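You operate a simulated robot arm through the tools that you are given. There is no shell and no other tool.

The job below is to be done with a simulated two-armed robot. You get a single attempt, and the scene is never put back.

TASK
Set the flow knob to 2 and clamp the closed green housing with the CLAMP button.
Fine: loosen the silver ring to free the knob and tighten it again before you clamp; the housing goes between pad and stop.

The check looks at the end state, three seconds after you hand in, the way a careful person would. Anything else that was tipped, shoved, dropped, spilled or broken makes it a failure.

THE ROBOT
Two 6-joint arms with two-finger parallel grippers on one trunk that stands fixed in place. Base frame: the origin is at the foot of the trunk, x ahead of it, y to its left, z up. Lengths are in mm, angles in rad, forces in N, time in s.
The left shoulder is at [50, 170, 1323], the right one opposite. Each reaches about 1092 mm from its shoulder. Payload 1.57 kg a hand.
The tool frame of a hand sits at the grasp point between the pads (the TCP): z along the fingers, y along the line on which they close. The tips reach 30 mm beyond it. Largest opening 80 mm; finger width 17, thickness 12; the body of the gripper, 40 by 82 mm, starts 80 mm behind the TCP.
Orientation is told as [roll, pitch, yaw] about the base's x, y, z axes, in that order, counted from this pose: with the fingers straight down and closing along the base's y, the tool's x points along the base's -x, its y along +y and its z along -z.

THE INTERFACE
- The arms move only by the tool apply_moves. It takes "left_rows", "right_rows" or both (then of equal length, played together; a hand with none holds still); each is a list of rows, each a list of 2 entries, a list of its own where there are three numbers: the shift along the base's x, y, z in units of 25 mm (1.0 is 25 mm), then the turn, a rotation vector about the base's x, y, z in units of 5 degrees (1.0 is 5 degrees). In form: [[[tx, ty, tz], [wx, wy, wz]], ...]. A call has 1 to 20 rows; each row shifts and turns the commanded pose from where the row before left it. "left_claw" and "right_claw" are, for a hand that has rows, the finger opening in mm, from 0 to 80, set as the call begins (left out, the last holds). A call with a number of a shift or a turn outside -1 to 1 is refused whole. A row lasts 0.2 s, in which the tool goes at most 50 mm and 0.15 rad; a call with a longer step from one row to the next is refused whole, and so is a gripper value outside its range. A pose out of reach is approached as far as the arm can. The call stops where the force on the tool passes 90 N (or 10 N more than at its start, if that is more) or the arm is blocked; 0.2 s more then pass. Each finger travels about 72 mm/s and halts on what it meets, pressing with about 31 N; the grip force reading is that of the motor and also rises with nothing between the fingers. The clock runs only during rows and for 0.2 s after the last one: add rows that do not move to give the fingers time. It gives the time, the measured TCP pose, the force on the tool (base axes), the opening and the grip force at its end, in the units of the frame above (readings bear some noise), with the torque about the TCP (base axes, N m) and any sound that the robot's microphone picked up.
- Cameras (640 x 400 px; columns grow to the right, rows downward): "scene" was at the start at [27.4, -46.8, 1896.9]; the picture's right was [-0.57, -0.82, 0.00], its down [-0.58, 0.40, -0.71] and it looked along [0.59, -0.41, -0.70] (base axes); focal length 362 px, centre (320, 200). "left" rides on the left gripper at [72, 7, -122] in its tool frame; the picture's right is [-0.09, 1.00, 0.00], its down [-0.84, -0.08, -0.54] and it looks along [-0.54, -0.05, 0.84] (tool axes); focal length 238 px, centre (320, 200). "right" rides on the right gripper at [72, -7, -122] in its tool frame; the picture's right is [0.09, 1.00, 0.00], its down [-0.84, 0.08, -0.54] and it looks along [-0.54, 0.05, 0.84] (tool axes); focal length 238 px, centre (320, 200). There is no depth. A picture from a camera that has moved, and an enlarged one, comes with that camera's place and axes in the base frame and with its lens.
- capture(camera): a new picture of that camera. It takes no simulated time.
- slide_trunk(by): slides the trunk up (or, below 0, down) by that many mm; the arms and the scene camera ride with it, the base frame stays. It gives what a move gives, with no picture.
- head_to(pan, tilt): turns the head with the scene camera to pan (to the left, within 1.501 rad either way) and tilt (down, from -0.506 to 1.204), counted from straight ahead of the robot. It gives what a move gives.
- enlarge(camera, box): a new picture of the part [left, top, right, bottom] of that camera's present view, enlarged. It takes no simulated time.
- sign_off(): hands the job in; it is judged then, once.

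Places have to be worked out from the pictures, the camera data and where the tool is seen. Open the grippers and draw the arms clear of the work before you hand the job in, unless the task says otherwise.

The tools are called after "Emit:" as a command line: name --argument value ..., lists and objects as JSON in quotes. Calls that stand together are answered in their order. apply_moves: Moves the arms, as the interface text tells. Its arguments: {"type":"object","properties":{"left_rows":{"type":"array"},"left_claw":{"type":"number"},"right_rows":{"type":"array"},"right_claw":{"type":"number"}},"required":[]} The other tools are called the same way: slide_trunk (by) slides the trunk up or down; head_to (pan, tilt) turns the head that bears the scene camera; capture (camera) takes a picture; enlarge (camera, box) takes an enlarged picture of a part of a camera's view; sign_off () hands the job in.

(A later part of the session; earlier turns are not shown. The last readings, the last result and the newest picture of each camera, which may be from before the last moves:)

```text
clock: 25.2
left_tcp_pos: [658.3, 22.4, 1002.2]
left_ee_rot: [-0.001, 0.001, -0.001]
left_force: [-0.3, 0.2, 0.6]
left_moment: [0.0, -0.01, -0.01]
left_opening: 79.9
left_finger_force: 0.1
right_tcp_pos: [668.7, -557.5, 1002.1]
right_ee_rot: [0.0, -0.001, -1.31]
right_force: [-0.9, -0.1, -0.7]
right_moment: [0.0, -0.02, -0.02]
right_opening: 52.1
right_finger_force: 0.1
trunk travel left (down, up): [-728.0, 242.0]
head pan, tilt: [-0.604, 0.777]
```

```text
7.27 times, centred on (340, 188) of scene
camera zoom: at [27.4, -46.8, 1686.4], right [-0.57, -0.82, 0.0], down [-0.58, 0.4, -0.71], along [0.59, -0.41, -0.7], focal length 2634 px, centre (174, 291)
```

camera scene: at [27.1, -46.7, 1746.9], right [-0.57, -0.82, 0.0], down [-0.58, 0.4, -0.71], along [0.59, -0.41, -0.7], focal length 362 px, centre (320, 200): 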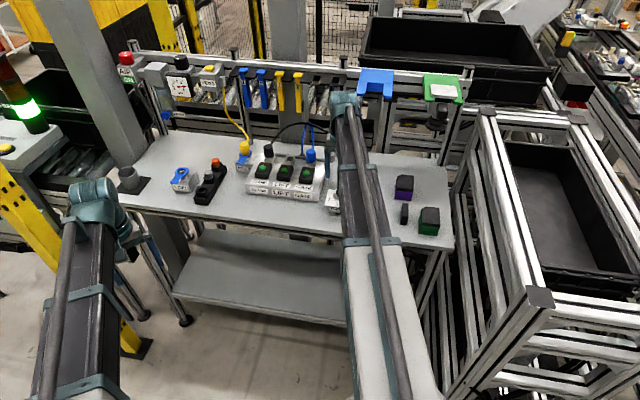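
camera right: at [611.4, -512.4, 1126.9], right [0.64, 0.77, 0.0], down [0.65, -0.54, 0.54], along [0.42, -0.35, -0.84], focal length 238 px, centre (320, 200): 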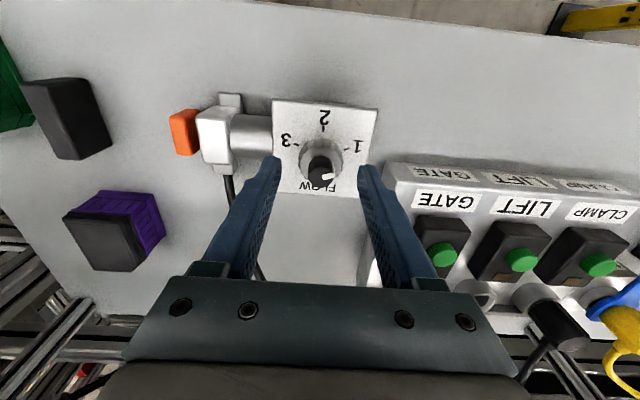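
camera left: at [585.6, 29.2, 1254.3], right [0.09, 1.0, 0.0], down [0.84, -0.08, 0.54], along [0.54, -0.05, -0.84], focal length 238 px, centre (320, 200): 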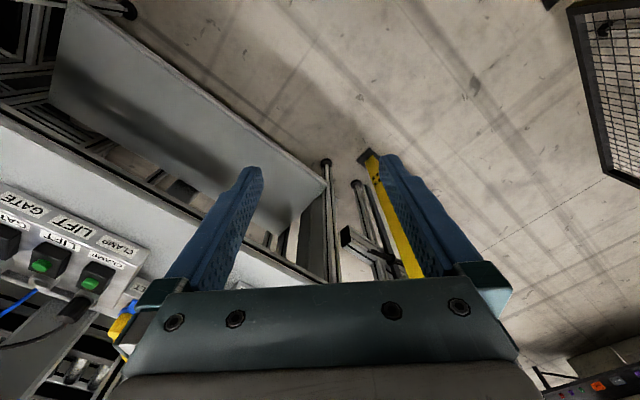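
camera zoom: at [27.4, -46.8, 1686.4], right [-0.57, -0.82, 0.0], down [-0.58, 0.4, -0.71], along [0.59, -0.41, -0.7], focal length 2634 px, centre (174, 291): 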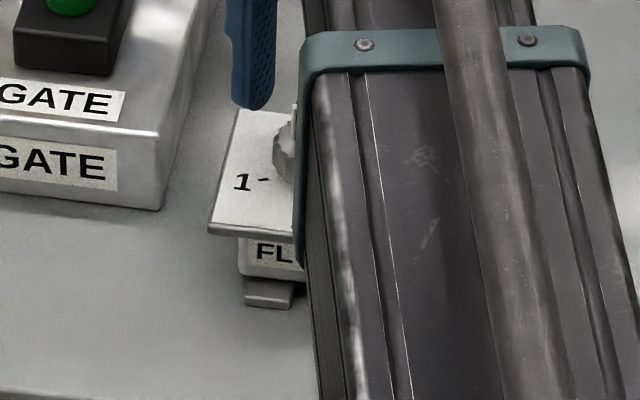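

The cap sits about 1.5 mm off the hand's centre line, so I shift −1.5 mm in x and close on the cap.

Emit:
apply_moves --right_rows '[[[-0.06, 0, 0], [0, 0, 0]], [[0, 0, 0], [0, 0, 0]]]' --right_claw 30

Emit:
apply_moves --right_rows '[[[0, 0, 0], [0, 0, 0]], [[0, 0, 0], [0, 0, 0]], [[0, 0, 0], [0, 0, 0]]]' --right_claw 5

Emit:
enlarge --camera "right" --box '[240, 110, 400, 230]'

```text
clock: 25.8
left_tcp_pos: [657.7, 22.1, 1003.0]
left_ee_rot: [0.0, 0.0, 0.001]
left_force: [0.4, -0.5, -0.6]
left_moment: [0.0, -0.01, 0.01]
left_opening: 79.9
left_finger_force: 0.0
right_tcp_pos: [665.6, -556.7, 1002.7]
right_ee_rot: [0.0, 0.001, -1.309]
right_force: [-0.2, -0.3, -0.5]
right_moment: [0.01, -0.01, 0.03]
right_opening: 29.8
right_finger_force: 0.0
trunk travel left (down, up): [-728.0, 242.0]
head pan, tilt: [-0.604, 0.777]
```

```text
clock: 26.6
left_tcp_pos: [658.0, 21.6, 1001.8]
left_ee_rot: [0.0, -0.002, 0.001]
left_force: [-0.6, 0.2, -0.3]
left_moment: [-0.02, 0.01, 0.05]
left_opening: 80.1
left_finger_force: 0.1
right_tcp_pos: [666.1, -557.4, 1002.8]
right_ee_rot: [-0.001, 0.001, -1.31]
right_force: [3.5, -1.0, 1.2]
right_moment: [-0.05, -0.06, 0.01]
right_opening: 16.8
right_finger_force: 31.4
trunk travel left (down, up): [-728.0, 242.0]
head pan, tilt: [-0.604, 0.777]
```

```text
3.33 times, centred on (320, 170) of right
camera zoom: at [641.7, -490.1, 1124.2], right [0.94, 0.35, 0.0], down [0.29, -0.79, 0.54], along [0.19, -0.51, -0.84], focal length 794 px, centre (320, 300)
```

zoom: 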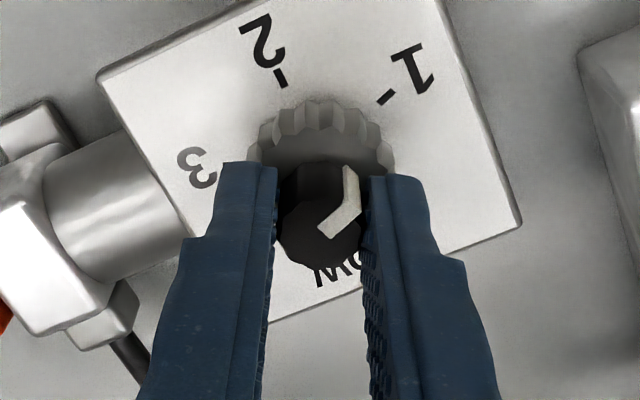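

The cap is gripped at 16.8 mm. I turn it a gentle 15° counter-clockwise and check torque and pointer.

Emit:
apply_moves --right_rows '[[[0, 0, 0], [0, 0, 0.5]], [[0, 0, 0], [0, 0, 0.5]], [[0, 0, 0], [0, 0, 0.5]], [[0, 0, 0], [0, 0, 0.5]], [[0, 0, 0], [0, 0, 0.5]], [[0, 0, 0], [0, 0, 0.5]]]'

Emit:
enlarge --camera "right" --box '[240, 110, 400, 230]'

```text
clock: 28.0
left_tcp_pos: [658.1, 23.2, 1002.2]
left_ee_rot: [-0.001, -0.001, 0.001]
left_force: [-0.5, 0.3, 0.4]
left_moment: [0.03, 0.0, -0.03]
left_opening: 80.1
left_finger_force: 0.1
right_tcp_pos: [665.6, -557.2, 1002.4]
right_ee_rot: [-0.002, 0.0, -1.045]
right_force: [9.6, -3.1, 9.4]
right_moment: [0.23, 0.04, -0.02]
right_opening: 16.8
right_finger_force: 31.6
trunk travel left (down, up): [-728.0, 242.0]
head pan, tilt: [-0.604, 0.777]
```

```text
3.33 times, centred on (320, 170) of right
camera zoom: at [625.0, -498.9, 1124.2], right [0.82, 0.58, 0.0], down [0.49, -0.69, 0.54], along [0.31, -0.44, -0.84], focal length 794 px, centre (320, 300)
```

zoom: 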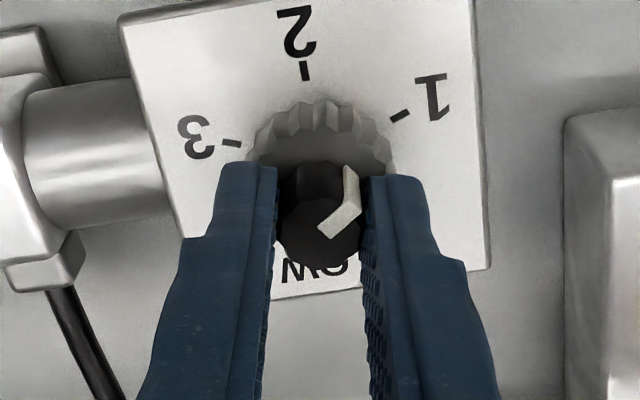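

The knob turns freely with the gripper. I continue 50° more, easing the hand ~1 mm toward the knob axis.

Emit:
apply_moves --right_rows '[[[0.02, 0, 0], [0, 0, 0.5]], [[0.02, 0, 0], [0, 0, 1]], [[0, 0, 0], [0, 0, 1]], [[0, 0, 0], [0, 0, 1]], [[0, 0, 0], [0, 0, 1]], [[0, 0, 0], [0, 0, 1]], [[0, 0, 0], [0, 0, 1]], [[0, 0, 0], [0, 0, 1]], [[0, 0, 0], [0, 0, 1]], [[0, 0, 0], [0, 0, 1]], [[0, 0, 0], [0, 0, 0.5]]]'

Emit:
enlarge --camera "right" --box '[240, 110, 400, 230]'

```text
clock: 30.4
left_tcp_pos: [658.7, 23.3, 1002.7]
left_ee_rot: [-0.002, 0.0, -0.001]
left_force: [-0.2, -0.1, -0.4]
left_moment: [0.0, 0.0, -0.02]
left_opening: 80.0
left_finger_force: 0.1
right_tcp_pos: [666.8, -558.6, 1002.4]
right_ee_rot: [0.0, 0.004, -0.173]
right_force: [-2.8, 4.7, -4.4]
right_moment: [0.14, -0.07, -0.01]
right_opening: 16.9
right_finger_force: 32.4
trunk travel left (down, up): [-728.0, 242.0]
head pan, tilt: [-0.604, 0.777]
```

```text
3.33 times, centred on (320, 170) of right
camera zoom: at [595.1, -551.9, 1124.3], right [0.08, 1.0, 0.0], down [0.84, -0.07, 0.54], along [0.54, -0.04, -0.84], focal length 794 px, centre (320, 300)
```

zoom: 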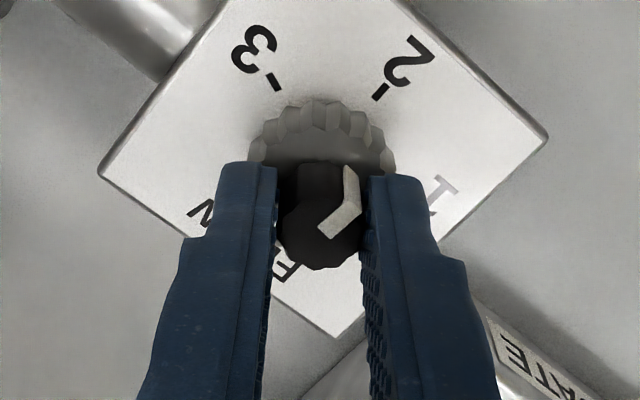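

The pointer is near 2 after 65° of turn. I enlarge tightly to measure the remaining angle.

Emit:
enlarge --camera "right" --box '[300, 130, 350, 200]'

Emit:
enlarge --camera "right" --box '[265, 105, 405, 215]'

```text
5.71 times, centred on (325, 165) of right
camera zoom: at [595.1, -551.9, 1124.3], right [0.08, 1.0, 0.0], down [0.84, -0.07, 0.54], along [0.54, -0.04, -0.84], focal length 1362 px, centre (291, 400)
```

zoom: 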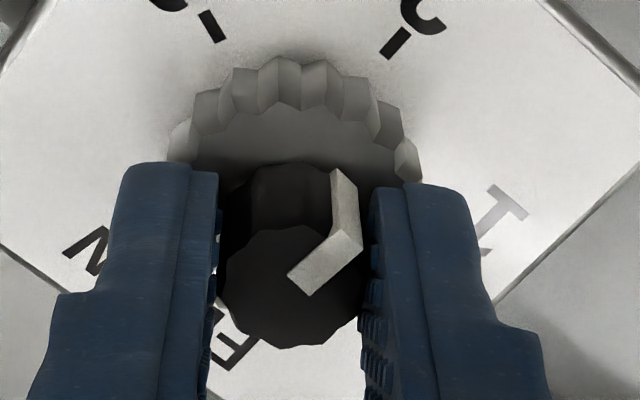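

```text
3.64 times, centred on (335, 160) of right
camera zoom: at [595.1, -551.9, 1124.3], right [0.08, 1.0, 0.0], down [0.84, -0.07, 0.54], along [0.54, -0.04, -0.84], focal length 867 px, centre (266, 346)
```

zoom: 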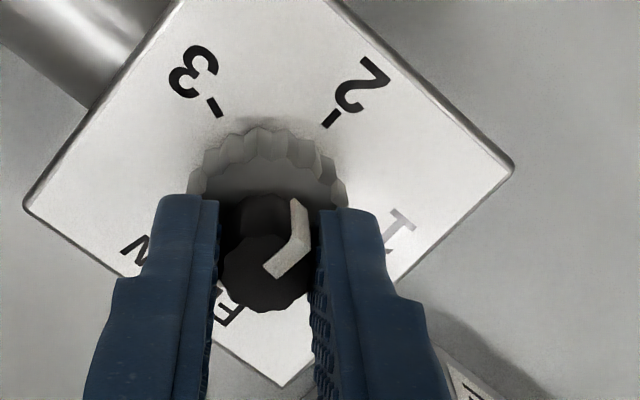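

Measured pointer ≈134° and tick 2 ≈135° in the base frame. I add a 1° nudge, then open the fingers and verify.

Emit:
apply_moves --right_rows '[[[0, 0, 0], [0, 0, 0.2]], [[0, 0, 0], [0, 0, 0]]]'

Emit:
apply_moves --right_rows '[[[0, 0, 0], [0, 0, 0]], [[0, 0, 0], [0, 0, 0]], [[0, 0, 0], [0, 0, 0]]]' --right_claw 52

Emit:
enlarge --camera "right" --box '[265, 105, 405, 215]'

```text
clock: 31.0
left_tcp_pos: [658.5, 22.3, 1002.2]
left_ee_rot: [0.001, 0.0, 0.0]
left_force: [0.3, 0.0, 0.0]
left_moment: [-0.01, 0.01, 0.02]
left_opening: 79.6
left_finger_force: 0.0
right_tcp_pos: [666.3, -557.7, 1002.5]
right_ee_rot: [0.001, 0.001, -0.156]
right_force: [-4.2, 5.6, -5.7]
right_moment: [0.14, 0.28, 0.02]
right_opening: 16.6
right_finger_force: 31.4
trunk travel left (down, up): [-728.0, 242.0]
head pan, tilt: [-0.604, 0.777]
```

```text
clock: 31.8
left_tcp_pos: [659.4, 23.3, 1002.4]
left_ee_rot: [0.001, 0.0, -0.001]
left_force: [0.8, -0.3, 0.6]
left_moment: [-0.02, 0.02, -0.01]
left_opening: 80.0
left_finger_force: 0.2
right_tcp_pos: [666.2, -557.3, 1002.9]
right_ee_rot: [0.001, -0.001, -0.156]
right_force: [0.4, -1.1, 0.0]
right_moment: [0.0, -0.01, 0.02]
right_opening: 51.9
right_finger_force: 0.0
trunk travel left (down, up): [-728.0, 242.0]
head pan, tilt: [-0.604, 0.777]
```

```text
3.64 times, centred on (335, 160) of right
camera zoom: at [595.3, -553.5, 1124.3], right [0.06, 1.0, 0.0], down [0.84, -0.05, 0.54], along [0.54, -0.04, -0.84], focal length 867 px, centre (266, 346)
```

zoom: 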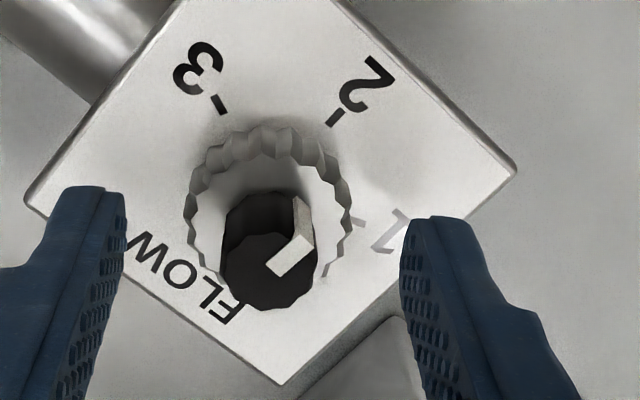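

The knob now points toward 2. I rotate the open hand to −45° so the camera looks from the "2" side, to check alignment before tightening.

Emit:
apply_moves --right_rows '[[[0, 0, 0], [0, 0, -1]], [[0, 0, 0], [0, 0, -1]], [[0, 0, 0], [0, 0, -1]], [[0, 0, 0], [0, 0, -1]], [[0, 0, 0], [0, 0, -1]], [[0, 0, 0], [0, 0, -1]], [[0, 0, 0], [0, 0, -1]], [[0, 0, 0], [0, 0, 0]]]'

Emit:
enlarge --camera "right" --box '[265, 105, 375, 200]'

```text
clock: 33.6
left_tcp_pos: [658.1, 22.6, 1003.9]
left_ee_rot: [0.001, 0.001, -0.001]
left_force: [0.1, -0.4, -0.4]
left_moment: [-0.01, 0.03, -0.01]
left_opening: 79.8
left_finger_force: 0.1
right_tcp_pos: [666.5, -556.9, 1002.3]
right_ee_rot: [0.0, -0.001, -0.77]
right_force: [0.3, 0.1, -0.5]
right_moment: [0.01, 0.0, -0.02]
right_opening: 52.0
right_finger_force: 0.0
trunk travel left (down, up): [-728.0, 242.0]
head pan, tilt: [-0.604, 0.777]
```

```text
4.21 times, centred on (320, 152) of right
camera zoom: at [611.0, -512.3, 1124.3], right [0.63, 0.78, 0.0], down [0.66, -0.53, 0.54], along [0.42, -0.34, -0.84], focal length 1004 px, centre (320, 400)
```

zoom: 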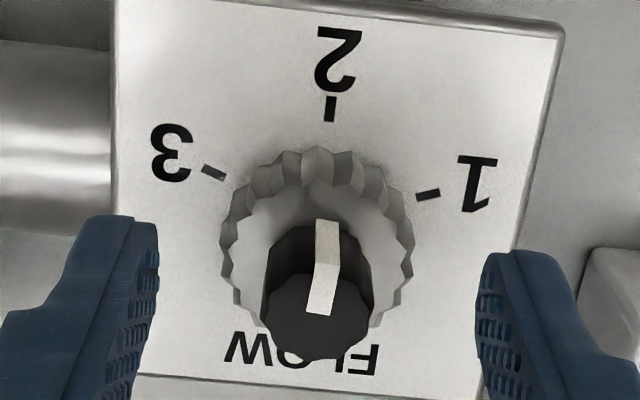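

The pointer is aligned with tick 2 within ~1–1.5°. Now I swing the open hand to +46°, lower to the ring and grip it for tightening.

Emit:
apply_moves --right_rows '[[[0, 0, 0], [0, 0, 1]], [[0, 0, 0], [0, 0, 1]], [[0, 0, 0], [0, 0, 1]], [[0, 0, 0], [0, 0, 1]], [[0, 0, 0], [0, 0, 1]], [[0, 0, 0], [0, 0, 1]], [[0, 0, 0], [0, 0, 1]], [[0, 0, 0], [0, 0, 1]], [[0, 0, 0], [0, 0, 1]], [[0, 0, 0], [0, 0, 1]], [[0, 0, 0], [0, 0, 1]], [[0, 0, 0], [0, 0, 1]], [[0, 0, 0], [0, 0, 1]], [[0, 0, 0], [0, 0, 1]], [[0, 0, 0], [0, 0, 1]], [[0, 0, 0], [0, 0, 1]], [[0, 0, 0], [0, 0, 1]], [[0, 0, 0], [0, 0, 1]], [[0, 0, 0], [0, 0, 0]]]'

Emit:
slide_trunk --by -19.5

Emit:
apply_moves --right_rows '[[[0, 0, 0], [0, 0, 0]], [[0, 0, 0], [0, 0, 0]], [[0, 0, 0], [0, 0, 0]]]' --right_claw 10

Emit:
enlarge --camera "right" --box '[240, 110, 400, 230]'

```text
clock: 37.6
left_tcp_pos: [659.3, 22.6, 1001.5]
left_ee_rot: [0.0, 0.0, 0.0]
left_force: [0.4, 0.0, 0.4]
left_moment: [0.05, -0.01, -0.01]
left_opening: 80.1
left_finger_force: 0.0
right_tcp_pos: [668.0, -557.3, 1002.2]
right_ee_rot: [0.0, 0.0, 0.804]
right_force: [1.1, -0.1, 0.9]
right_moment: [0.03, -0.02, -0.04]
right_opening: 52.5
right_finger_force: 0.1
trunk travel left (down, up): [-728.0, 242.0]
head pan, tilt: [-0.604, 0.777]
```

```text
clock: 38.2
left_tcp_pos: [657.8, 23.1, 982.5]
left_ee_rot: [0.0, -0.001, 0.0]
left_force: [0.1, 0.7, 0.6]
left_moment: [-0.05, -0.01, -0.03]
left_opening: 79.9
left_finger_force: 0.1
right_tcp_pos: [666.5, -556.5, 982.4]
right_ee_rot: [0.001, -0.001, 0.801]
right_force: [0.7, 0.0, 0.2]
right_moment: [-0.01, 0.03, 0.02]
right_opening: 51.9
right_finger_force: 0.1
trunk travel left (down, up): [-708.0, 262.0]
head pan, tilt: [-0.604, 0.777]
```

```text
clock: 39.0
left_tcp_pos: [657.7, 22.8, 981.4]
left_ee_rot: [-0.001, 0.001, 0.001]
left_force: [0.3, -0.2, 0.8]
left_moment: [0.02, -0.03, -0.02]
left_opening: 80.3
left_finger_force: 0.0
right_tcp_pos: [667.4, -555.9, 982.3]
right_ee_rot: [-0.001, -0.001, 0.803]
right_force: [-0.7, 1.0, 0.5]
right_moment: [0.07, 0.11, 0.01]
right_opening: 30.6
right_finger_force: 40.0
trunk travel left (down, up): [-708.0, 262.0]
head pan, tilt: [-0.604, 0.777]
```

```text
3.33 times, centred on (320, 170) of right
camera zoom: at [622.4, -613.1, 1104.8], right [-0.78, 0.63, 0.0], down [0.53, 0.66, 0.54], along [0.34, 0.42, -0.84], focal length 794 px, centre (320, 300)
```

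zoom: 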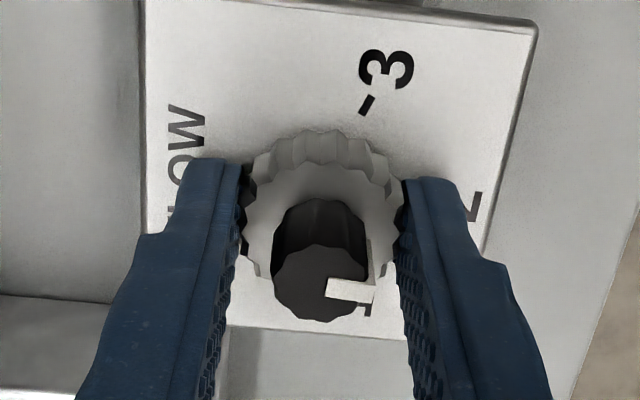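

Ring gripped again (30.6 mm). I turn it clockwise 60° and read torque.

Emit:
apply_moves --right_rows '[[[0, 0, 0], [0, 0, -1]], [[0, 0, 0], [0, 0, -1]], [[0, 0, 0], [0, 0, -1]], [[0, 0, 0], [0, 0, -1]], [[0, 0, 0], [0, 0, -1]], [[0, 0, 0], [0, 0, -1]], [[0, 0, 0], [0, 0, -1]], [[0, 0, 0], [0, 0, -1]], [[0, 0, 0], [0, 0, -1]], [[0, 0, 0], [0, 0, -1]], [[0, 0, 0], [0, 0, -1]], [[0, 0, 0], [0, 0, -1]]]'

Emit:
enlarge --camera "right" --box '[240, 110, 400, 230]'

```text
clock: 41.6
left_tcp_pos: [659.1, 22.1, 983.9]
left_ee_rot: [0.0, 0.001, -0.001]
left_force: [-0.1, -0.2, 0.1]
left_moment: [0.01, 0.01, -0.01]
left_opening: 79.9
left_finger_force: 0.0
right_tcp_pos: [667.5, -557.8, 982.6]
right_ee_rot: [-0.002, -0.002, -0.248]
right_force: [13.8, -14.7, 17.0]
right_moment: [-0.2, -0.04, 0.0]
right_opening: 30.4
right_finger_force: 39.5
trunk travel left (down, up): [-708.0, 262.0]
head pan, tilt: [-0.604, 0.777]
```

```text
3.33 times, centred on (320, 170) of right
camera zoom: at [596.1, -546.6, 1104.5], right [0.15, 0.99, 0.0], down [0.83, -0.13, 0.54], along [0.54, -0.08, -0.84], focal length 794 px, centre (320, 300)
```

zoom: 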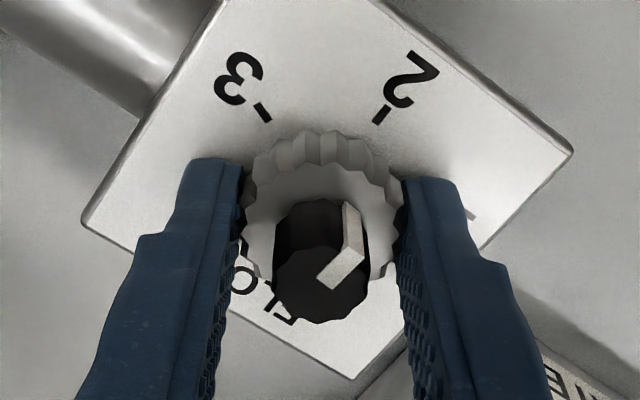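

The pointer remains on 2 while the ring turns. I continue clockwise another 30° and check.

Emit:
apply_moves --right_rows '[[[0, 0, 0], [0, 0, -0.75]], [[0, 0, 0], [0, 0, -0.75]], [[0, 0, 0], [0, 0, -0.75]], [[0, 0, 0], [0, 0, -0.75]], [[0, 0, 0], [0, 0, -0.75]], [[0, 0, 0], [0, 0, -0.75]], [[0, 0, 0], [0, 0, -0.75]], [[0, 0, 0], [0, 0, -0.75]]]'

Emit:
enlarge --camera "right" --box '[240, 110, 400, 230]'

```text
clock: 43.4
left_tcp_pos: [658.1, 21.8, 982.9]
left_ee_rot: [-0.001, 0.001, 0.0]
left_force: [-0.4, 0.9, -0.1]
left_moment: [-0.01, 0.0, 0.02]
left_opening: 79.9
left_finger_force: 0.0
right_tcp_pos: [666.1, -558.0, 982.0]
right_ee_rot: [0.0, 0.0, -0.769]
right_force: [3.8, -17.6, 11.1]
right_moment: [-0.39, -0.46, 0.57]
right_opening: 30.6
right_finger_force: 39.4
trunk travel left (down, up): [-708.0, 262.0]
head pan, tilt: [-0.604, 0.777]
```

```text
3.33 times, centred on (320, 170) of right
camera zoom: at [610.3, -512.3, 1104.4], right [0.63, 0.78, 0.0], down [0.65, -0.53, 0.54], along [0.42, -0.34, -0.84], focal length 794 px, centre (320, 300)
```

zoom: 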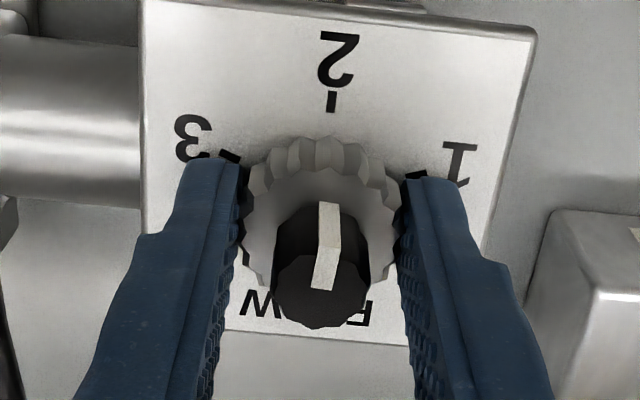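

Torque rose to 0.57 N·m, so the ring is seating tight. I add a small extra turn to confirm it no longer moves.

Emit:
apply_moves --right_rows '[[[0, 0, 0], [0, 0, -0.5]], [[0, 0, 0], [0, 0, -0.5]], [[0, 0, 0], [0, 0, -0.5]]]'

Emit:
enlarge --camera "right" --box '[240, 110, 400, 230]'

```text
clock: 44.2
left_tcp_pos: [657.4, 22.2, 982.7]
left_ee_rot: [-0.002, 0.001, 0.0]
left_force: [-0.6, 0.8, 0.1]
left_moment: [0.0, 0.0, 0.0]
left_opening: 79.7
left_finger_force: 0.0
right_tcp_pos: [666.0, -556.0, 981.5]
right_ee_rot: [0.0, 0.004, -0.899]
right_force: [-8.6, -4.5, -6.7]
right_moment: [-0.08, 0.06, 0.42]
right_opening: 31.8
right_finger_force: 40.3
trunk travel left (down, up): [-708.0, 262.0]
head pan, tilt: [-0.604, 0.777]
```

```text
3.33 times, centred on (320, 170) of right
camera zoom: at [616.3, -504.8, 1104.7], right [0.72, 0.69, 0.0], down [0.58, -0.61, 0.54], along [0.37, -0.39, -0.84], focal length 794 px, centre (320, 300)
```

zoom: 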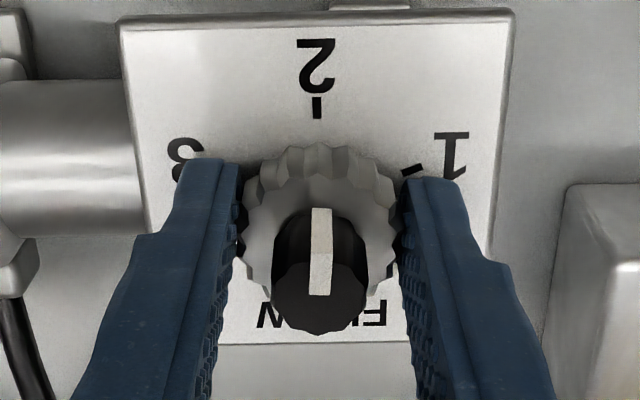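

The fingers now slip over the knurl (opening rose, torque ~0.5 N·m), so the ring is tight. I open, rotate back and regrip well-centred for one more confirming turn.

Emit:
apply_moves --right_rows '[[[0, 0, 0], [0, 0, 0]], [[0, 0, 0], [0, 0, 0]], [[0, 0, 0], [0, 0, 0]]]' --right_claw 52

Emit:
enlarge --camera "right" --box '[240, 110, 400, 230]'

Emit:
apply_moves --right_rows '[[[0, 0, 0], [0, 0, 1]], [[0, 0, 0], [0, 0, 1]], [[0, 0, 0], [0, 0, 1]], [[0, 0, 0], [0, 0, 1]], [[0, 0, 0], [0, 0, 1]], [[0, 0, 0], [0, 0, 1]], [[0, 0, 0], [0, 0, 1]], [[0, 0, 0], [0, 0, 1]], [[0, 0, 0], [0, 0, 0]], [[0, 0, 0], [0, 0, 0]]]'

Emit:
enlarge --camera "right" --box '[240, 110, 400, 230]'

```text
clock: 45.0
left_tcp_pos: [658.5, 21.7, 983.1]
left_ee_rot: [-0.001, 0.0, 0.0]
left_force: [0.0, 0.4, 0.1]
left_moment: [-0.01, -0.01, 0.04]
left_opening: 80.0
left_finger_force: 0.0
right_tcp_pos: [667.9, -557.0, 984.5]
right_ee_rot: [0.001, 0.0, -0.898]
right_force: [0.6, 1.2, -0.1]
right_moment: [-0.01, -0.02, 0.0]
right_opening: 51.9
right_finger_force: 0.2
trunk travel left (down, up): [-708.0, 262.0]
head pan, tilt: [-0.604, 0.777]
```

```text
3.33 times, centred on (320, 170) of right
camera zoom: at [617.7, -505.1, 1104.8], right [0.72, 0.69, 0.0], down [0.58, -0.61, 0.54], along [0.38, -0.39, -0.84], focal length 794 px, centre (320, 300)
```

zoom: 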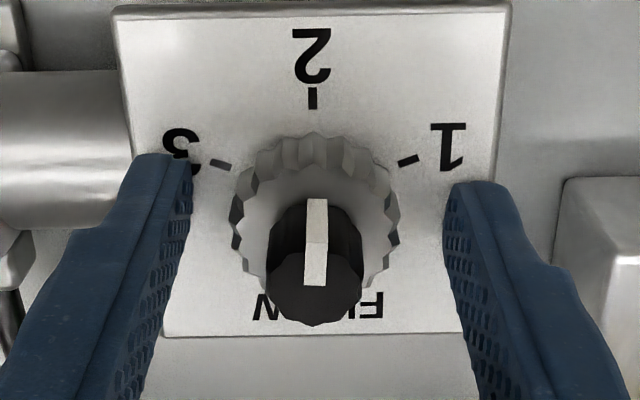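

```text
clock: 47.2
left_tcp_pos: [658.8, 22.6, 982.6]
left_ee_rot: [-0.002, 0.0, 0.001]
left_force: [-0.3, 0.4, -1.3]
left_moment: [-0.02, -0.01, 0.0]
left_opening: 80.2
left_finger_force: 0.1
right_tcp_pos: [666.8, -556.6, 982.7]
right_ee_rot: [0.001, 0.001, -0.201]
right_force: [0.1, -0.7, -0.3]
right_moment: [-0.03, 0.02, -0.02]
right_opening: 51.9
right_finger_force: 0.1
trunk travel left (down, up): [-708.0, 262.0]
head pan, tilt: [-0.604, 0.777]
```

```text
3.33 times, centred on (320, 170) of right
camera zoom: at [595.9, -548.3, 1104.8], right [0.11, 0.99, 0.0], down [0.84, -0.09, 0.54], along [0.54, -0.06, -0.84], focal length 794 px, centre (320, 300)
```

zoom: 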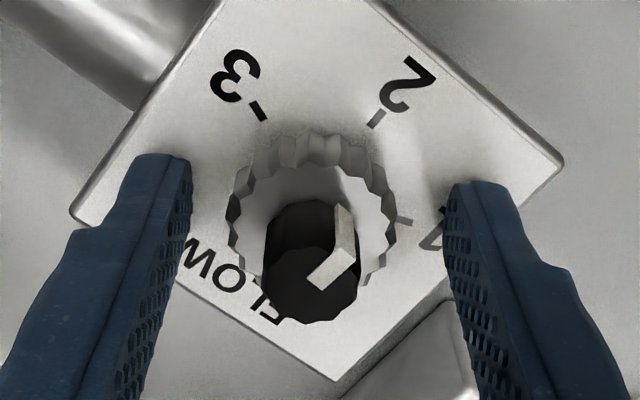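

Pointer and tick 2 line up. I regrip the ring and try a further clockwise turn to be sure it's tight.

Emit:
apply_moves --right_rows '[[[0, 0, 0], [0, 0, 0]], [[0, 0, 0], [0, 0, 0]], [[0, 0, 0], [0, 0, 0]]]' --right_claw 10

Emit:
enlarge --camera "right" --box '[240, 110, 400, 230]'

Emit:
apply_moves --right_rows '[[[0, 0, 0], [0, 0, -0.5]], [[0, 0, 0], [0, 0, -0.5]]]'

Emit:
apply_moves --right_rows '[[[0, 0, 0], [0, 0, -0.5]], [[0, 0, 0], [0, 0, -0.5]]]'

Emit:
enlarge --camera "right" --box '[240, 110, 400, 230]'

```text
clock: 48.0
left_tcp_pos: [657.1, 21.1, 983.9]
left_ee_rot: [0.0, -0.001, 0.0]
left_force: [0.1, -0.5, 0.3]
left_moment: [0.03, 0.01, 0.03]
left_opening: 80.0
left_finger_force: 0.0
right_tcp_pos: [667.0, -557.4, 983.0]
right_ee_rot: [-0.002, 0.001, -0.202]
right_force: [1.1, -9.3, 4.1]
right_moment: [-0.27, 0.01, 0.11]
right_opening: 31.0
right_finger_force: 39.7
trunk travel left (down, up): [-708.0, 262.0]
head pan, tilt: [-0.604, 0.777]
```

```text
3.33 times, centred on (320, 170) of right
camera zoom: at [595.6, -549.7, 1104.7], right [0.11, 0.99, 0.0], down [0.84, -0.09, 0.54], along [0.54, -0.06, -0.84], focal length 794 px, centre (320, 300)
```

zoom: 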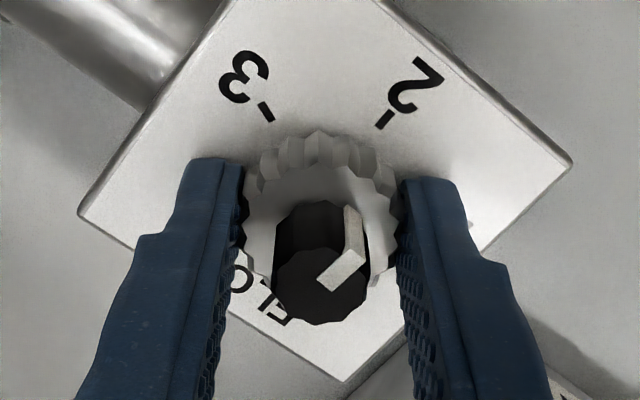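

```text
clock: 48.6
left_tcp_pos: [658.4, 22.7, 983.8]
left_ee_rot: [0.001, 0.001, 0.001]
left_force: [-0.1, 0.2, 0.0]
left_moment: [0.01, 0.01, 0.01]
left_opening: 79.9
left_finger_force: 0.0
right_tcp_pos: [666.0, -556.6, 983.2]
right_ee_rot: [0.001, 0.0, -0.29]
right_force: [3.0, -12.8, 5.5]
right_moment: [-0.23, -0.08, 0.61]
right_opening: 31.2
right_finger_force: 39.8
trunk travel left (down, up): [-708.0, 262.0]
head pan, tilt: [-0.604, 0.777]
```

```text
clock: 49.2
left_tcp_pos: [658.5, 20.7, 983.4]
left_ee_rot: [0.001, 0.002, 0.002]
left_force: [-0.6, -0.5, -0.2]
left_moment: [0.01, 0.02, 0.02]
left_opening: 80.0
left_finger_force: 0.1
right_tcp_pos: [665.8, -557.7, 981.2]
right_ee_rot: [0.001, 0.001, -0.376]
right_force: [-1.4, -11.1, 1.7]
right_moment: [-0.28, -0.01, 0.53]
right_opening: 31.9
right_finger_force: 40.7
trunk travel left (down, up): [-708.0, 262.0]
head pan, tilt: [-0.604, 0.777]
```

```text
3.33 times, centred on (320, 170) of right
camera zoom: at [597.5, -537.4, 1104.4], right [0.28, 0.96, 0.0], down [0.81, -0.24, 0.54], along [0.52, -0.15, -0.84], focal length 794 px, centre (320, 300)
```

zoom: 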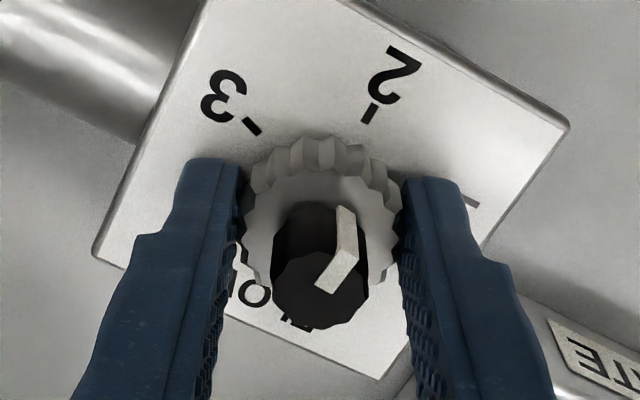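

Torque goes straight to 0.6 N·m and then the fingers slip: the ring is tight. I open and raise well clear of the knob.

Emit:
apply_moves --right_rows '[[[0, 0, 0], [0, 0, 0]], [[0, 0, 0], [0, 0, 0]], [[0, 0, 0], [0, 0, 0]]]' --right_claw 60

Emit:
slide_trunk --by 100

Emit:
capture --camera "right"

Emit:
enlarge --camera "right" --box '[270, 80, 380, 180]'

```text
clock: 50.0
left_tcp_pos: [658.8, 23.1, 982.0]
left_ee_rot: [-0.001, 0.0, -0.001]
left_force: [0.4, -0.7, 0.9]
left_moment: [0.02, 0.0, 0.0]
left_opening: 80.3
left_finger_force: 0.0
right_tcp_pos: [667.0, -555.9, 983.2]
right_ee_rot: [0.0, -0.001, -0.377]
right_force: [0.4, 0.5, -0.9]
right_moment: [-0.01, 0.02, 0.0]
right_opening: 59.7
right_finger_force: 0.0
trunk travel left (down, up): [-708.0, 262.0]
head pan, tilt: [-0.604, 0.777]
```

```text
clock: 51.4
left_tcp_pos: [658.1, 21.9, 1084.1]
left_ee_rot: [-0.003, 0.0, 0.0]
left_force: [0.2, 0.4, 0.4]
left_moment: [-0.02, 0.0, 0.01]
left_opening: 79.7
left_finger_force: 0.0
right_tcp_pos: [666.7, -556.1, 1082.5]
right_ee_rot: [0.001, 0.003, -0.375]
right_force: [0.3, -0.6, 0.1]
right_moment: [0.01, 0.04, 0.02]
right_opening: 59.4
right_finger_force: 0.2
trunk travel left (down, up): [-808.0, 162.0]
head pan, tilt: [-0.604, 0.777]
```

```text
taken
camera right: at [598.1, -536.6, 1204.6], right [0.28, 0.96, 0.0], down [0.81, -0.23, 0.54], along [0.52, -0.15, -0.84], focal length 238 px, centre (320, 200)
```

right: 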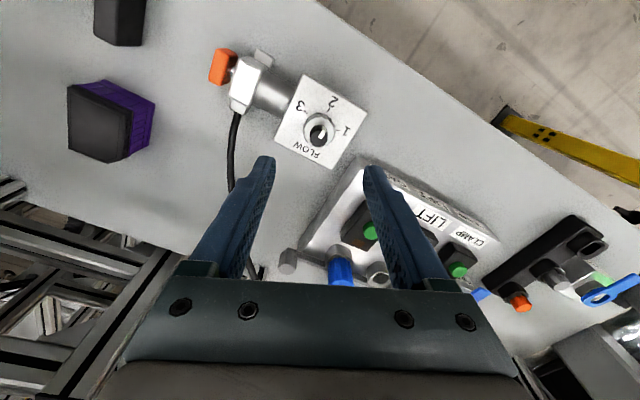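

```text
4.00 times, centred on (325, 130) of right
camera zoom: at [598.1, -536.6, 1204.6], right [0.28, 0.96, 0.0], down [0.81, -0.23, 0.54], along [0.52, -0.15, -0.84], focal length 953 px, centre (300, 480)
```

zoom: 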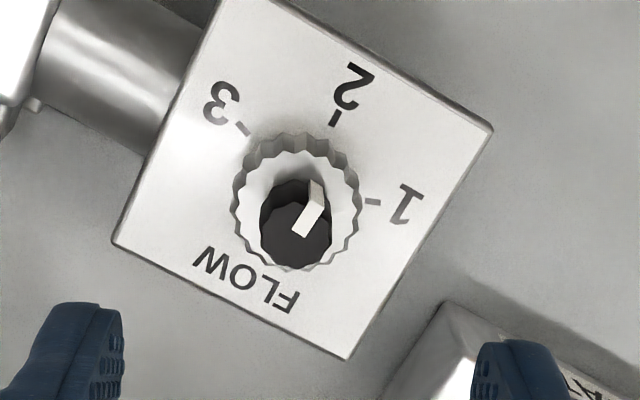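

Knob at 2, ring tight. Next the housing: I move the right hand over the clamp gap (about (500,-690)), yaw −45°, to measure pad, stop and green housing from above.

Emit:
apply_moves --right_rows '[[[-0.835, -0.67, 0], [0, 0, -0.59]], [[-0.835, -0.67, 0], [0, 0, -0.59]], [[-0.835, -0.67, 0], [0, 0, -0.59]], [[-0.835, -0.67, 0], [0, 0, -0.59]], [[-0.835, -0.67, 0], [0, 0, -0.59]], [[-0.835, -0.67, 0], [0, 0, -0.59]], [[-0.835, -0.67, 0], [0, 0, -0.59]], [[-0.835, -0.67, 0], [0, 0, -0.59]], [[0, 0, 0], [0, 0, 0]]]' --right_claw 80

Emit:
slide_trunk --by 60

Emit:
capture --camera "right"

Emit:
capture --camera "scene"

```text
clock: 53.4
left_tcp_pos: [657.7, 21.5, 1082.5]
left_ee_rot: [0.0, 0.001, 0.0]
left_force: [-0.5, 0.4, 0.4]
left_moment: [-0.02, -0.01, -0.01]
left_opening: 80.1
left_finger_force: 0.0
right_tcp_pos: [499.5, -689.9, 1083.5]
right_ee_rot: [0.0, 0.0, -0.786]
right_force: [0.5, 1.4, 0.4]
right_moment: [0.02, 0.01, 0.0]
right_opening: 79.9
right_finger_force: 0.1
trunk travel left (down, up): [-808.0, 162.0]
head pan, tilt: [-0.604, 0.777]
```

```text
clock: 54.4
left_tcp_pos: [658.7, 22.6, 1143.2]
left_ee_rot: [0.0, 0.001, -0.001]
left_force: [-1.1, 0.3, -0.2]
left_moment: [-0.02, 0.0, -0.01]
left_opening: 79.7
left_finger_force: 0.0
right_tcp_pos: [499.5, -690.6, 1142.8]
right_ee_rot: [-0.001, 0.0, -0.788]
right_force: [0.4, -0.4, 0.6]
right_moment: [-0.02, 0.02, 0.0]
right_opening: 80.0
right_finger_force: 0.1
trunk travel left (down, up): [-868.0, 102.0]
head pan, tilt: [-0.604, 0.777]
```

```text
taken
camera right: at [444.8, -644.1, 1264.7], right [0.64, 0.77, 0.0], down [0.65, -0.54, 0.54], along [0.42, -0.35, -0.84], focal length 238 px, centre (320, 200)
```

right: 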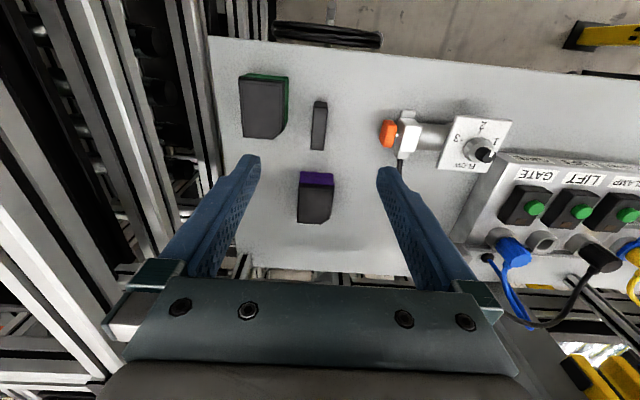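

```text
taken
camera scene: at [27.6, -47.0, 1826.9], right [-0.57, -0.82, 0.0], down [-0.58, 0.4, -0.71], along [0.59, -0.41, -0.7], focal length 362 px, centre (320, 200)
```

scene: 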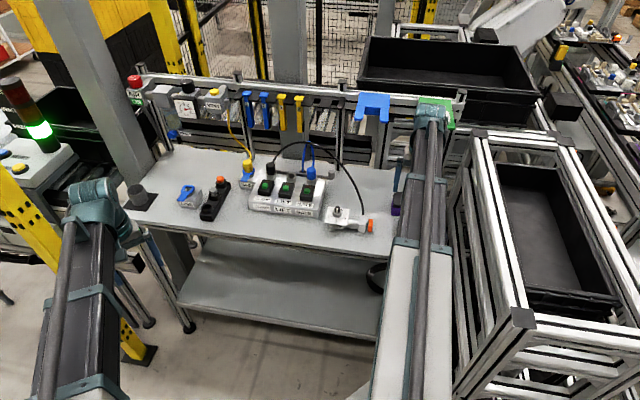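

Emit:
enlarge --camera "right" --box '[220, 60, 420, 185]'

Emit:
enlarge --camera "right" --box '[225, 60, 345, 150]'

```text
3.20 times, centred on (320, 122) of right
camera zoom: at [444.8, -644.1, 1264.7], right [0.64, 0.77, 0.0], down [0.65, -0.54, 0.54], along [0.42, -0.35, -0.84], focal length 763 px, centre (320, 448)
```

zoom: 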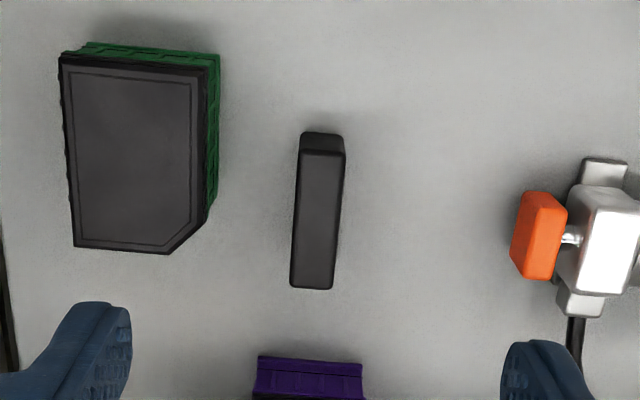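

```text
4.44 times, centred on (285, 105) of right
camera zoom: at [444.8, -644.1, 1264.7], right [0.64, 0.77, 0.0], down [0.65, -0.54, 0.54], along [0.42, -0.35, -0.84], focal length 1059 px, centre (476, 622)
```

zoom: 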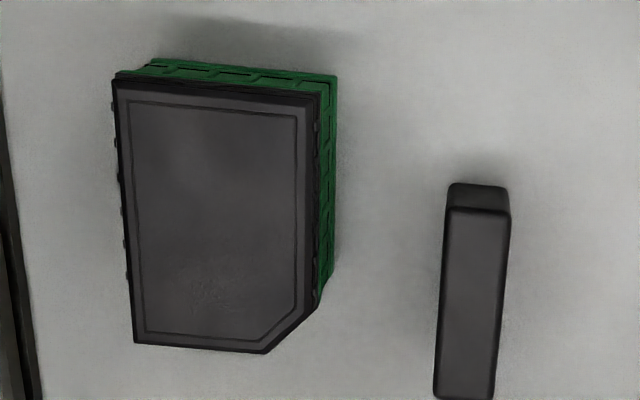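

From two views I get: table z≈898; housing lid top z≈955, about 54 mm (along the clamp axis) × 70 mm, centre ≈(450.6,-741.7), aligned with the 45° table axes; stop face centre ≈(523,-699), pad face ≈(577,-641), so a gap ≈79 mm. I'll grip across the 70 mm sides with the camera facing the pad side (yaw −135°), away from the rack; rotate and move over the housing now.

Emit:
apply_moves --right_rows '[[[-0.109, -0.114, 0], [0, 0, -1]], [[-0.109, -0.114, 0], [0, 0, -1]], [[-0.109, -0.114, 0], [0, 0, -1]], [[-0.109, -0.114, 0], [0, 0, -1]], [[-0.109, -0.114, 0], [0, 0, -1]], [[-0.109, -0.114, 0], [0, 0, -1]], [[-0.109, -0.114, 0], [0, 0, -1]], [[-0.109, -0.114, 0], [0, 0, -1]], [[-0.109, -0.114, 0], [0, 0, -1]]]'

Emit:
apply_moves --right_rows '[[[-0.109, -0.114, 0], [0, 0, -1]], [[-0.109, -0.114, 0], [0, 0, -1]], [[-0.109, -0.114, 0], [0, 0, -1]], [[-0.109, -0.114, 0], [0, 0, -1]], [[-0.109, -0.114, 0], [0, 0, -1]], [[-0.109, -0.114, 0], [0, 0, -1]], [[-0.109, -0.114, 0], [0, 0, -1]], [[-0.109, -0.114, 0], [0, 0, -1]], [[-0.109, -0.114, 0], [0, 0, -1]], [[0, 0, 0], [0, 0, 0]]]'

Emit:
capture --camera "right"

Emit:
capture --camera "scene"

```text
clock: 56.4
left_tcp_pos: [657.3, 22.4, 1143.1]
left_ee_rot: [0.0, 0.0, 0.001]
left_force: [0.3, -0.2, 0.1]
left_moment: [0.02, -0.01, 0.01]
left_opening: 80.3
left_finger_force: 0.2
right_tcp_pos: [475.7, -717.0, 1143.7]
right_ee_rot: [0.001, 0.0, -1.573]
right_force: [-0.3, -0.2, 0.1]
right_moment: [0.0, -0.04, -0.04]
right_opening: 80.0
right_finger_force: 0.0
trunk travel left (down, up): [-868.0, 102.0]
head pan, tilt: [-0.604, 0.777]
```

```text
clock: 58.6
left_tcp_pos: [658.6, 22.6, 1142.7]
left_ee_rot: [0.0, -0.002, 0.0]
left_force: [0.2, 0.1, -0.2]
left_moment: [-0.01, 0.0, 0.01]
left_opening: 80.1
left_finger_force: 0.1
right_tcp_pos: [450.8, -741.7, 1143.0]
right_ee_rot: [0.001, 0.0, -2.361]
right_force: [-0.3, -0.3, -0.3]
right_moment: [-0.03, 0.0, 0.02]
right_opening: 80.0
right_finger_force: 0.0
trunk travel left (down, up): [-868.0, 102.0]
head pan, tilt: [-0.604, 0.777]
```

```text
taken
camera right: at [497.9, -686.7, 1264.8], right [0.77, -0.64, 0.0], down [-0.54, -0.65, 0.54], along [-0.35, -0.42, -0.84], focal length 238 px, centre (320, 200)
```

right: 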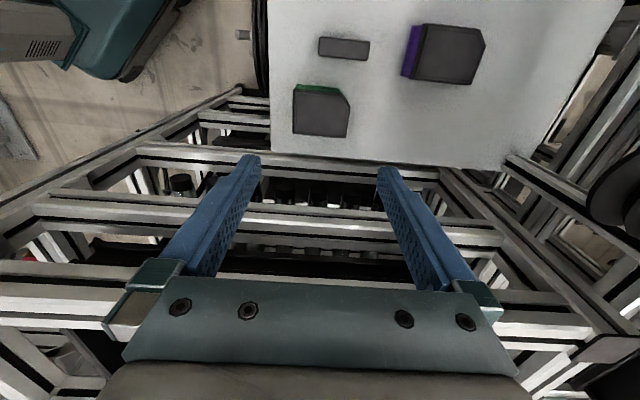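

```text
taken
camera scene: at [27.4, -46.8, 1826.9], right [-0.57, -0.82, 0.0], down [-0.58, 0.4, -0.71], along [0.59, -0.41, -0.7], focal length 362 px, centre (320, 200)
```

scene: 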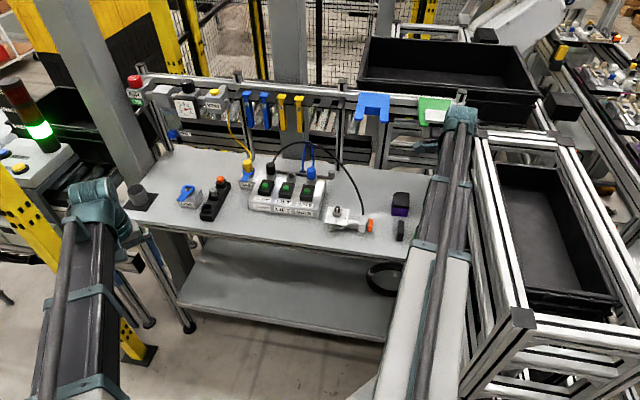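

The wrist reaches this yaw fine, and the rack edge is ~130 mm away at z≈1160. I enlarge to refine the housing's place relative to the hand.

Emit:
enlarge --camera "right" --box '[260, 20, 380, 150]'

Emit:
enlarge --camera "right" --box '[280, 75, 360, 145]'

```text
3.08 times, centred on (320, 85) of right
camera zoom: at [497.9, -686.7, 1264.8], right [0.77, -0.64, 0.0], down [-0.54, -0.65, 0.54], along [-0.35, -0.42, -0.84], focal length 733 px, centre (320, 554)
```

zoom: 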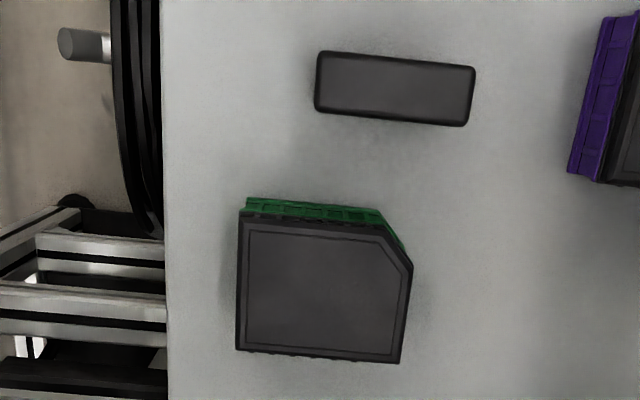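

```text
5.71 times, centred on (320, 110) of right
camera zoom: at [497.9, -686.7, 1264.8], right [0.77, -0.64, 0.0], down [-0.54, -0.65, 0.54], along [-0.35, -0.42, -0.84], focal length 1362 px, centre (320, 714)
```

zoom: 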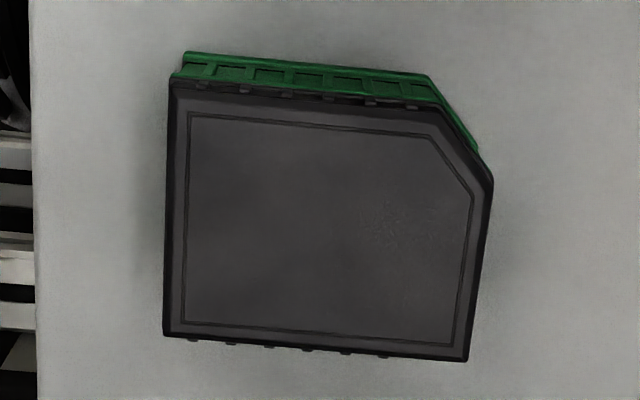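

Both views agree: housing centre ≈(451.6,-742.2), 53×70 mm, square to the table axes. The hand is within 1 mm; I fine-adjust and lower the trunk by 120 mm, then look again.

Emit:
apply_moves --right_rows '[[[0.03, -0.02, 0], [0, 0, 0.06]], [[0, 0, 0], [0, 0, 0]]]'

Emit:
slide_trunk --by -120

Emit:
capture --camera "right"

Emit:
capture --camera "scene"

```text
clock: 59.2
left_tcp_pos: [658.2, 23.4, 1142.6]
left_ee_rot: [-0.001, 0.0, 0.0]
left_force: [-0.3, 0.2, -0.7]
left_moment: [-0.01, 0.0, 0.0]
left_opening: 79.9
left_finger_force: 0.1
right_tcp_pos: [451.5, -743.3, 1143.6]
right_ee_rot: [0.001, 0.001, -2.352]
right_force: [-0.1, 0.4, -0.2]
right_moment: [0.02, 0.02, -0.03]
right_opening: 79.7
right_finger_force: 0.1
trunk travel left (down, up): [-868.0, 102.0]
head pan, tilt: [-0.604, 0.777]
```

```text
clock: 60.7
left_tcp_pos: [658.4, 23.4, 1023.1]
left_ee_rot: [0.001, 0.0, -0.001]
left_force: [-0.8, 0.2, -0.4]
left_moment: [0.01, -0.03, -0.02]
left_opening: 79.9
left_finger_force: 0.2
right_tcp_pos: [452.0, -741.9, 1024.5]
right_ee_rot: [-0.001, -0.001, -2.354]
right_force: [0.0, -0.2, 0.8]
right_moment: [-0.02, 0.01, -0.02]
right_opening: 80.3
right_finger_force: 0.1
trunk travel left (down, up): [-748.0, 222.0]
head pan, tilt: [-0.604, 0.777]
```

```text
taken
camera right: at [498.1, -687.3, 1144.9], right [0.77, -0.64, 0.0], down [-0.53, -0.65, 0.54], along [-0.34, -0.42, -0.84], focal length 238 px, centre (320, 200)
```

right: 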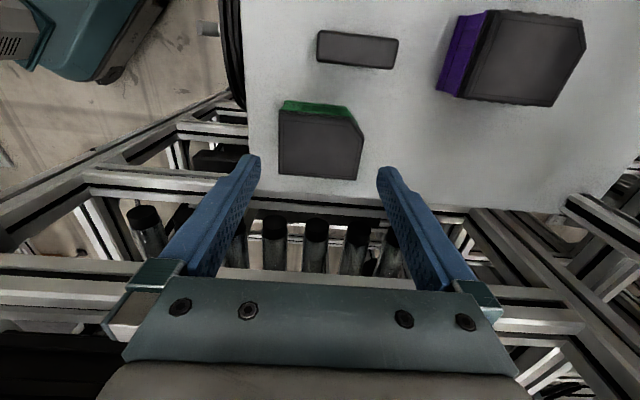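

```text
taken
camera scene: at [27.2, -46.8, 1706.9], right [-0.57, -0.82, 0.0], down [-0.58, 0.4, -0.71], along [0.59, -0.41, -0.7], focal length 362 px, centre (320, 200)
```

scene: 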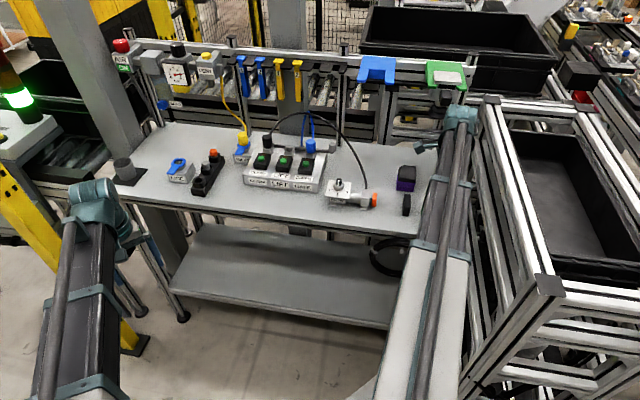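

Alignment holds within ~1 mm. I lower 62 mm so the fingertips begin straddling the housing, then verify clearances.

Emit:
slide_trunk --by -57

Emit:
capture --camera "right"

Emit:
enlarge --camera "right" --box '[220, 90, 420, 215]'

```text
clock: 61.6
left_tcp_pos: [657.2, 23.3, 966.0]
left_ee_rot: [0.001, 0.0, -0.002]
left_force: [-1.0, -0.1, 0.8]
left_moment: [0.03, -0.01, 0.02]
left_opening: 79.8
left_finger_force: 0.1
right_tcp_pos: [450.9, -742.7, 966.3]
right_ee_rot: [0.002, 0.001, -2.353]
right_force: [1.0, 0.1, 0.1]
right_moment: [0.01, 0.01, 0.01]
right_opening: 79.8
right_finger_force: 0.1
trunk travel left (down, up): [-691.0, 279.0]
head pan, tilt: [-0.604, 0.777]
```

```text
taken
camera right: at [498.1, -687.3, 1087.9], right [0.77, -0.64, 0.0], down [-0.53, -0.65, 0.54], along [-0.34, -0.42, -0.84], focal length 238 px, centre (320, 200)
```

right: 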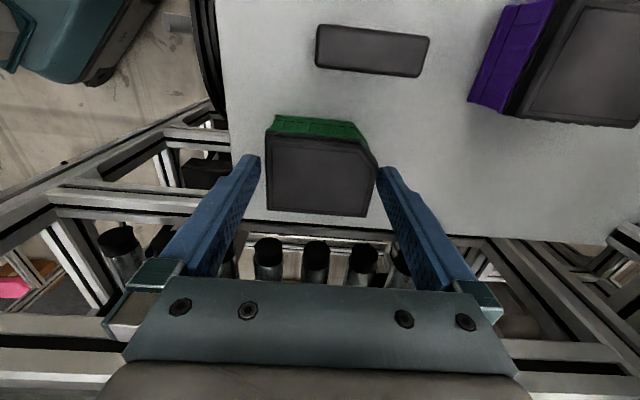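

```text
3.20 times, centred on (320, 152) of right
camera zoom: at [498.1, -687.3, 1087.9], right [0.77, -0.64, 0.0], down [-0.53, -0.65, 0.54], along [-0.34, -0.42, -0.84], focal length 763 px, centre (320, 352)
```

zoom: 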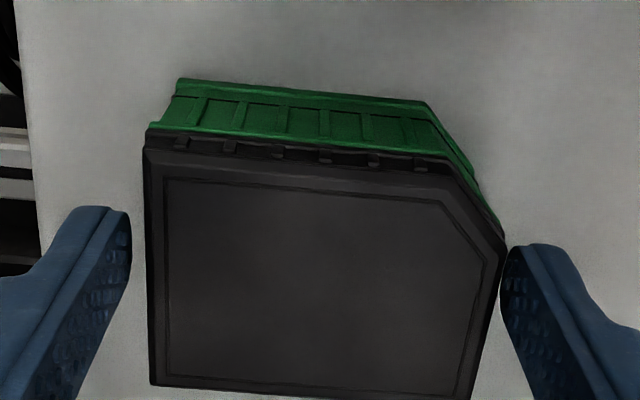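

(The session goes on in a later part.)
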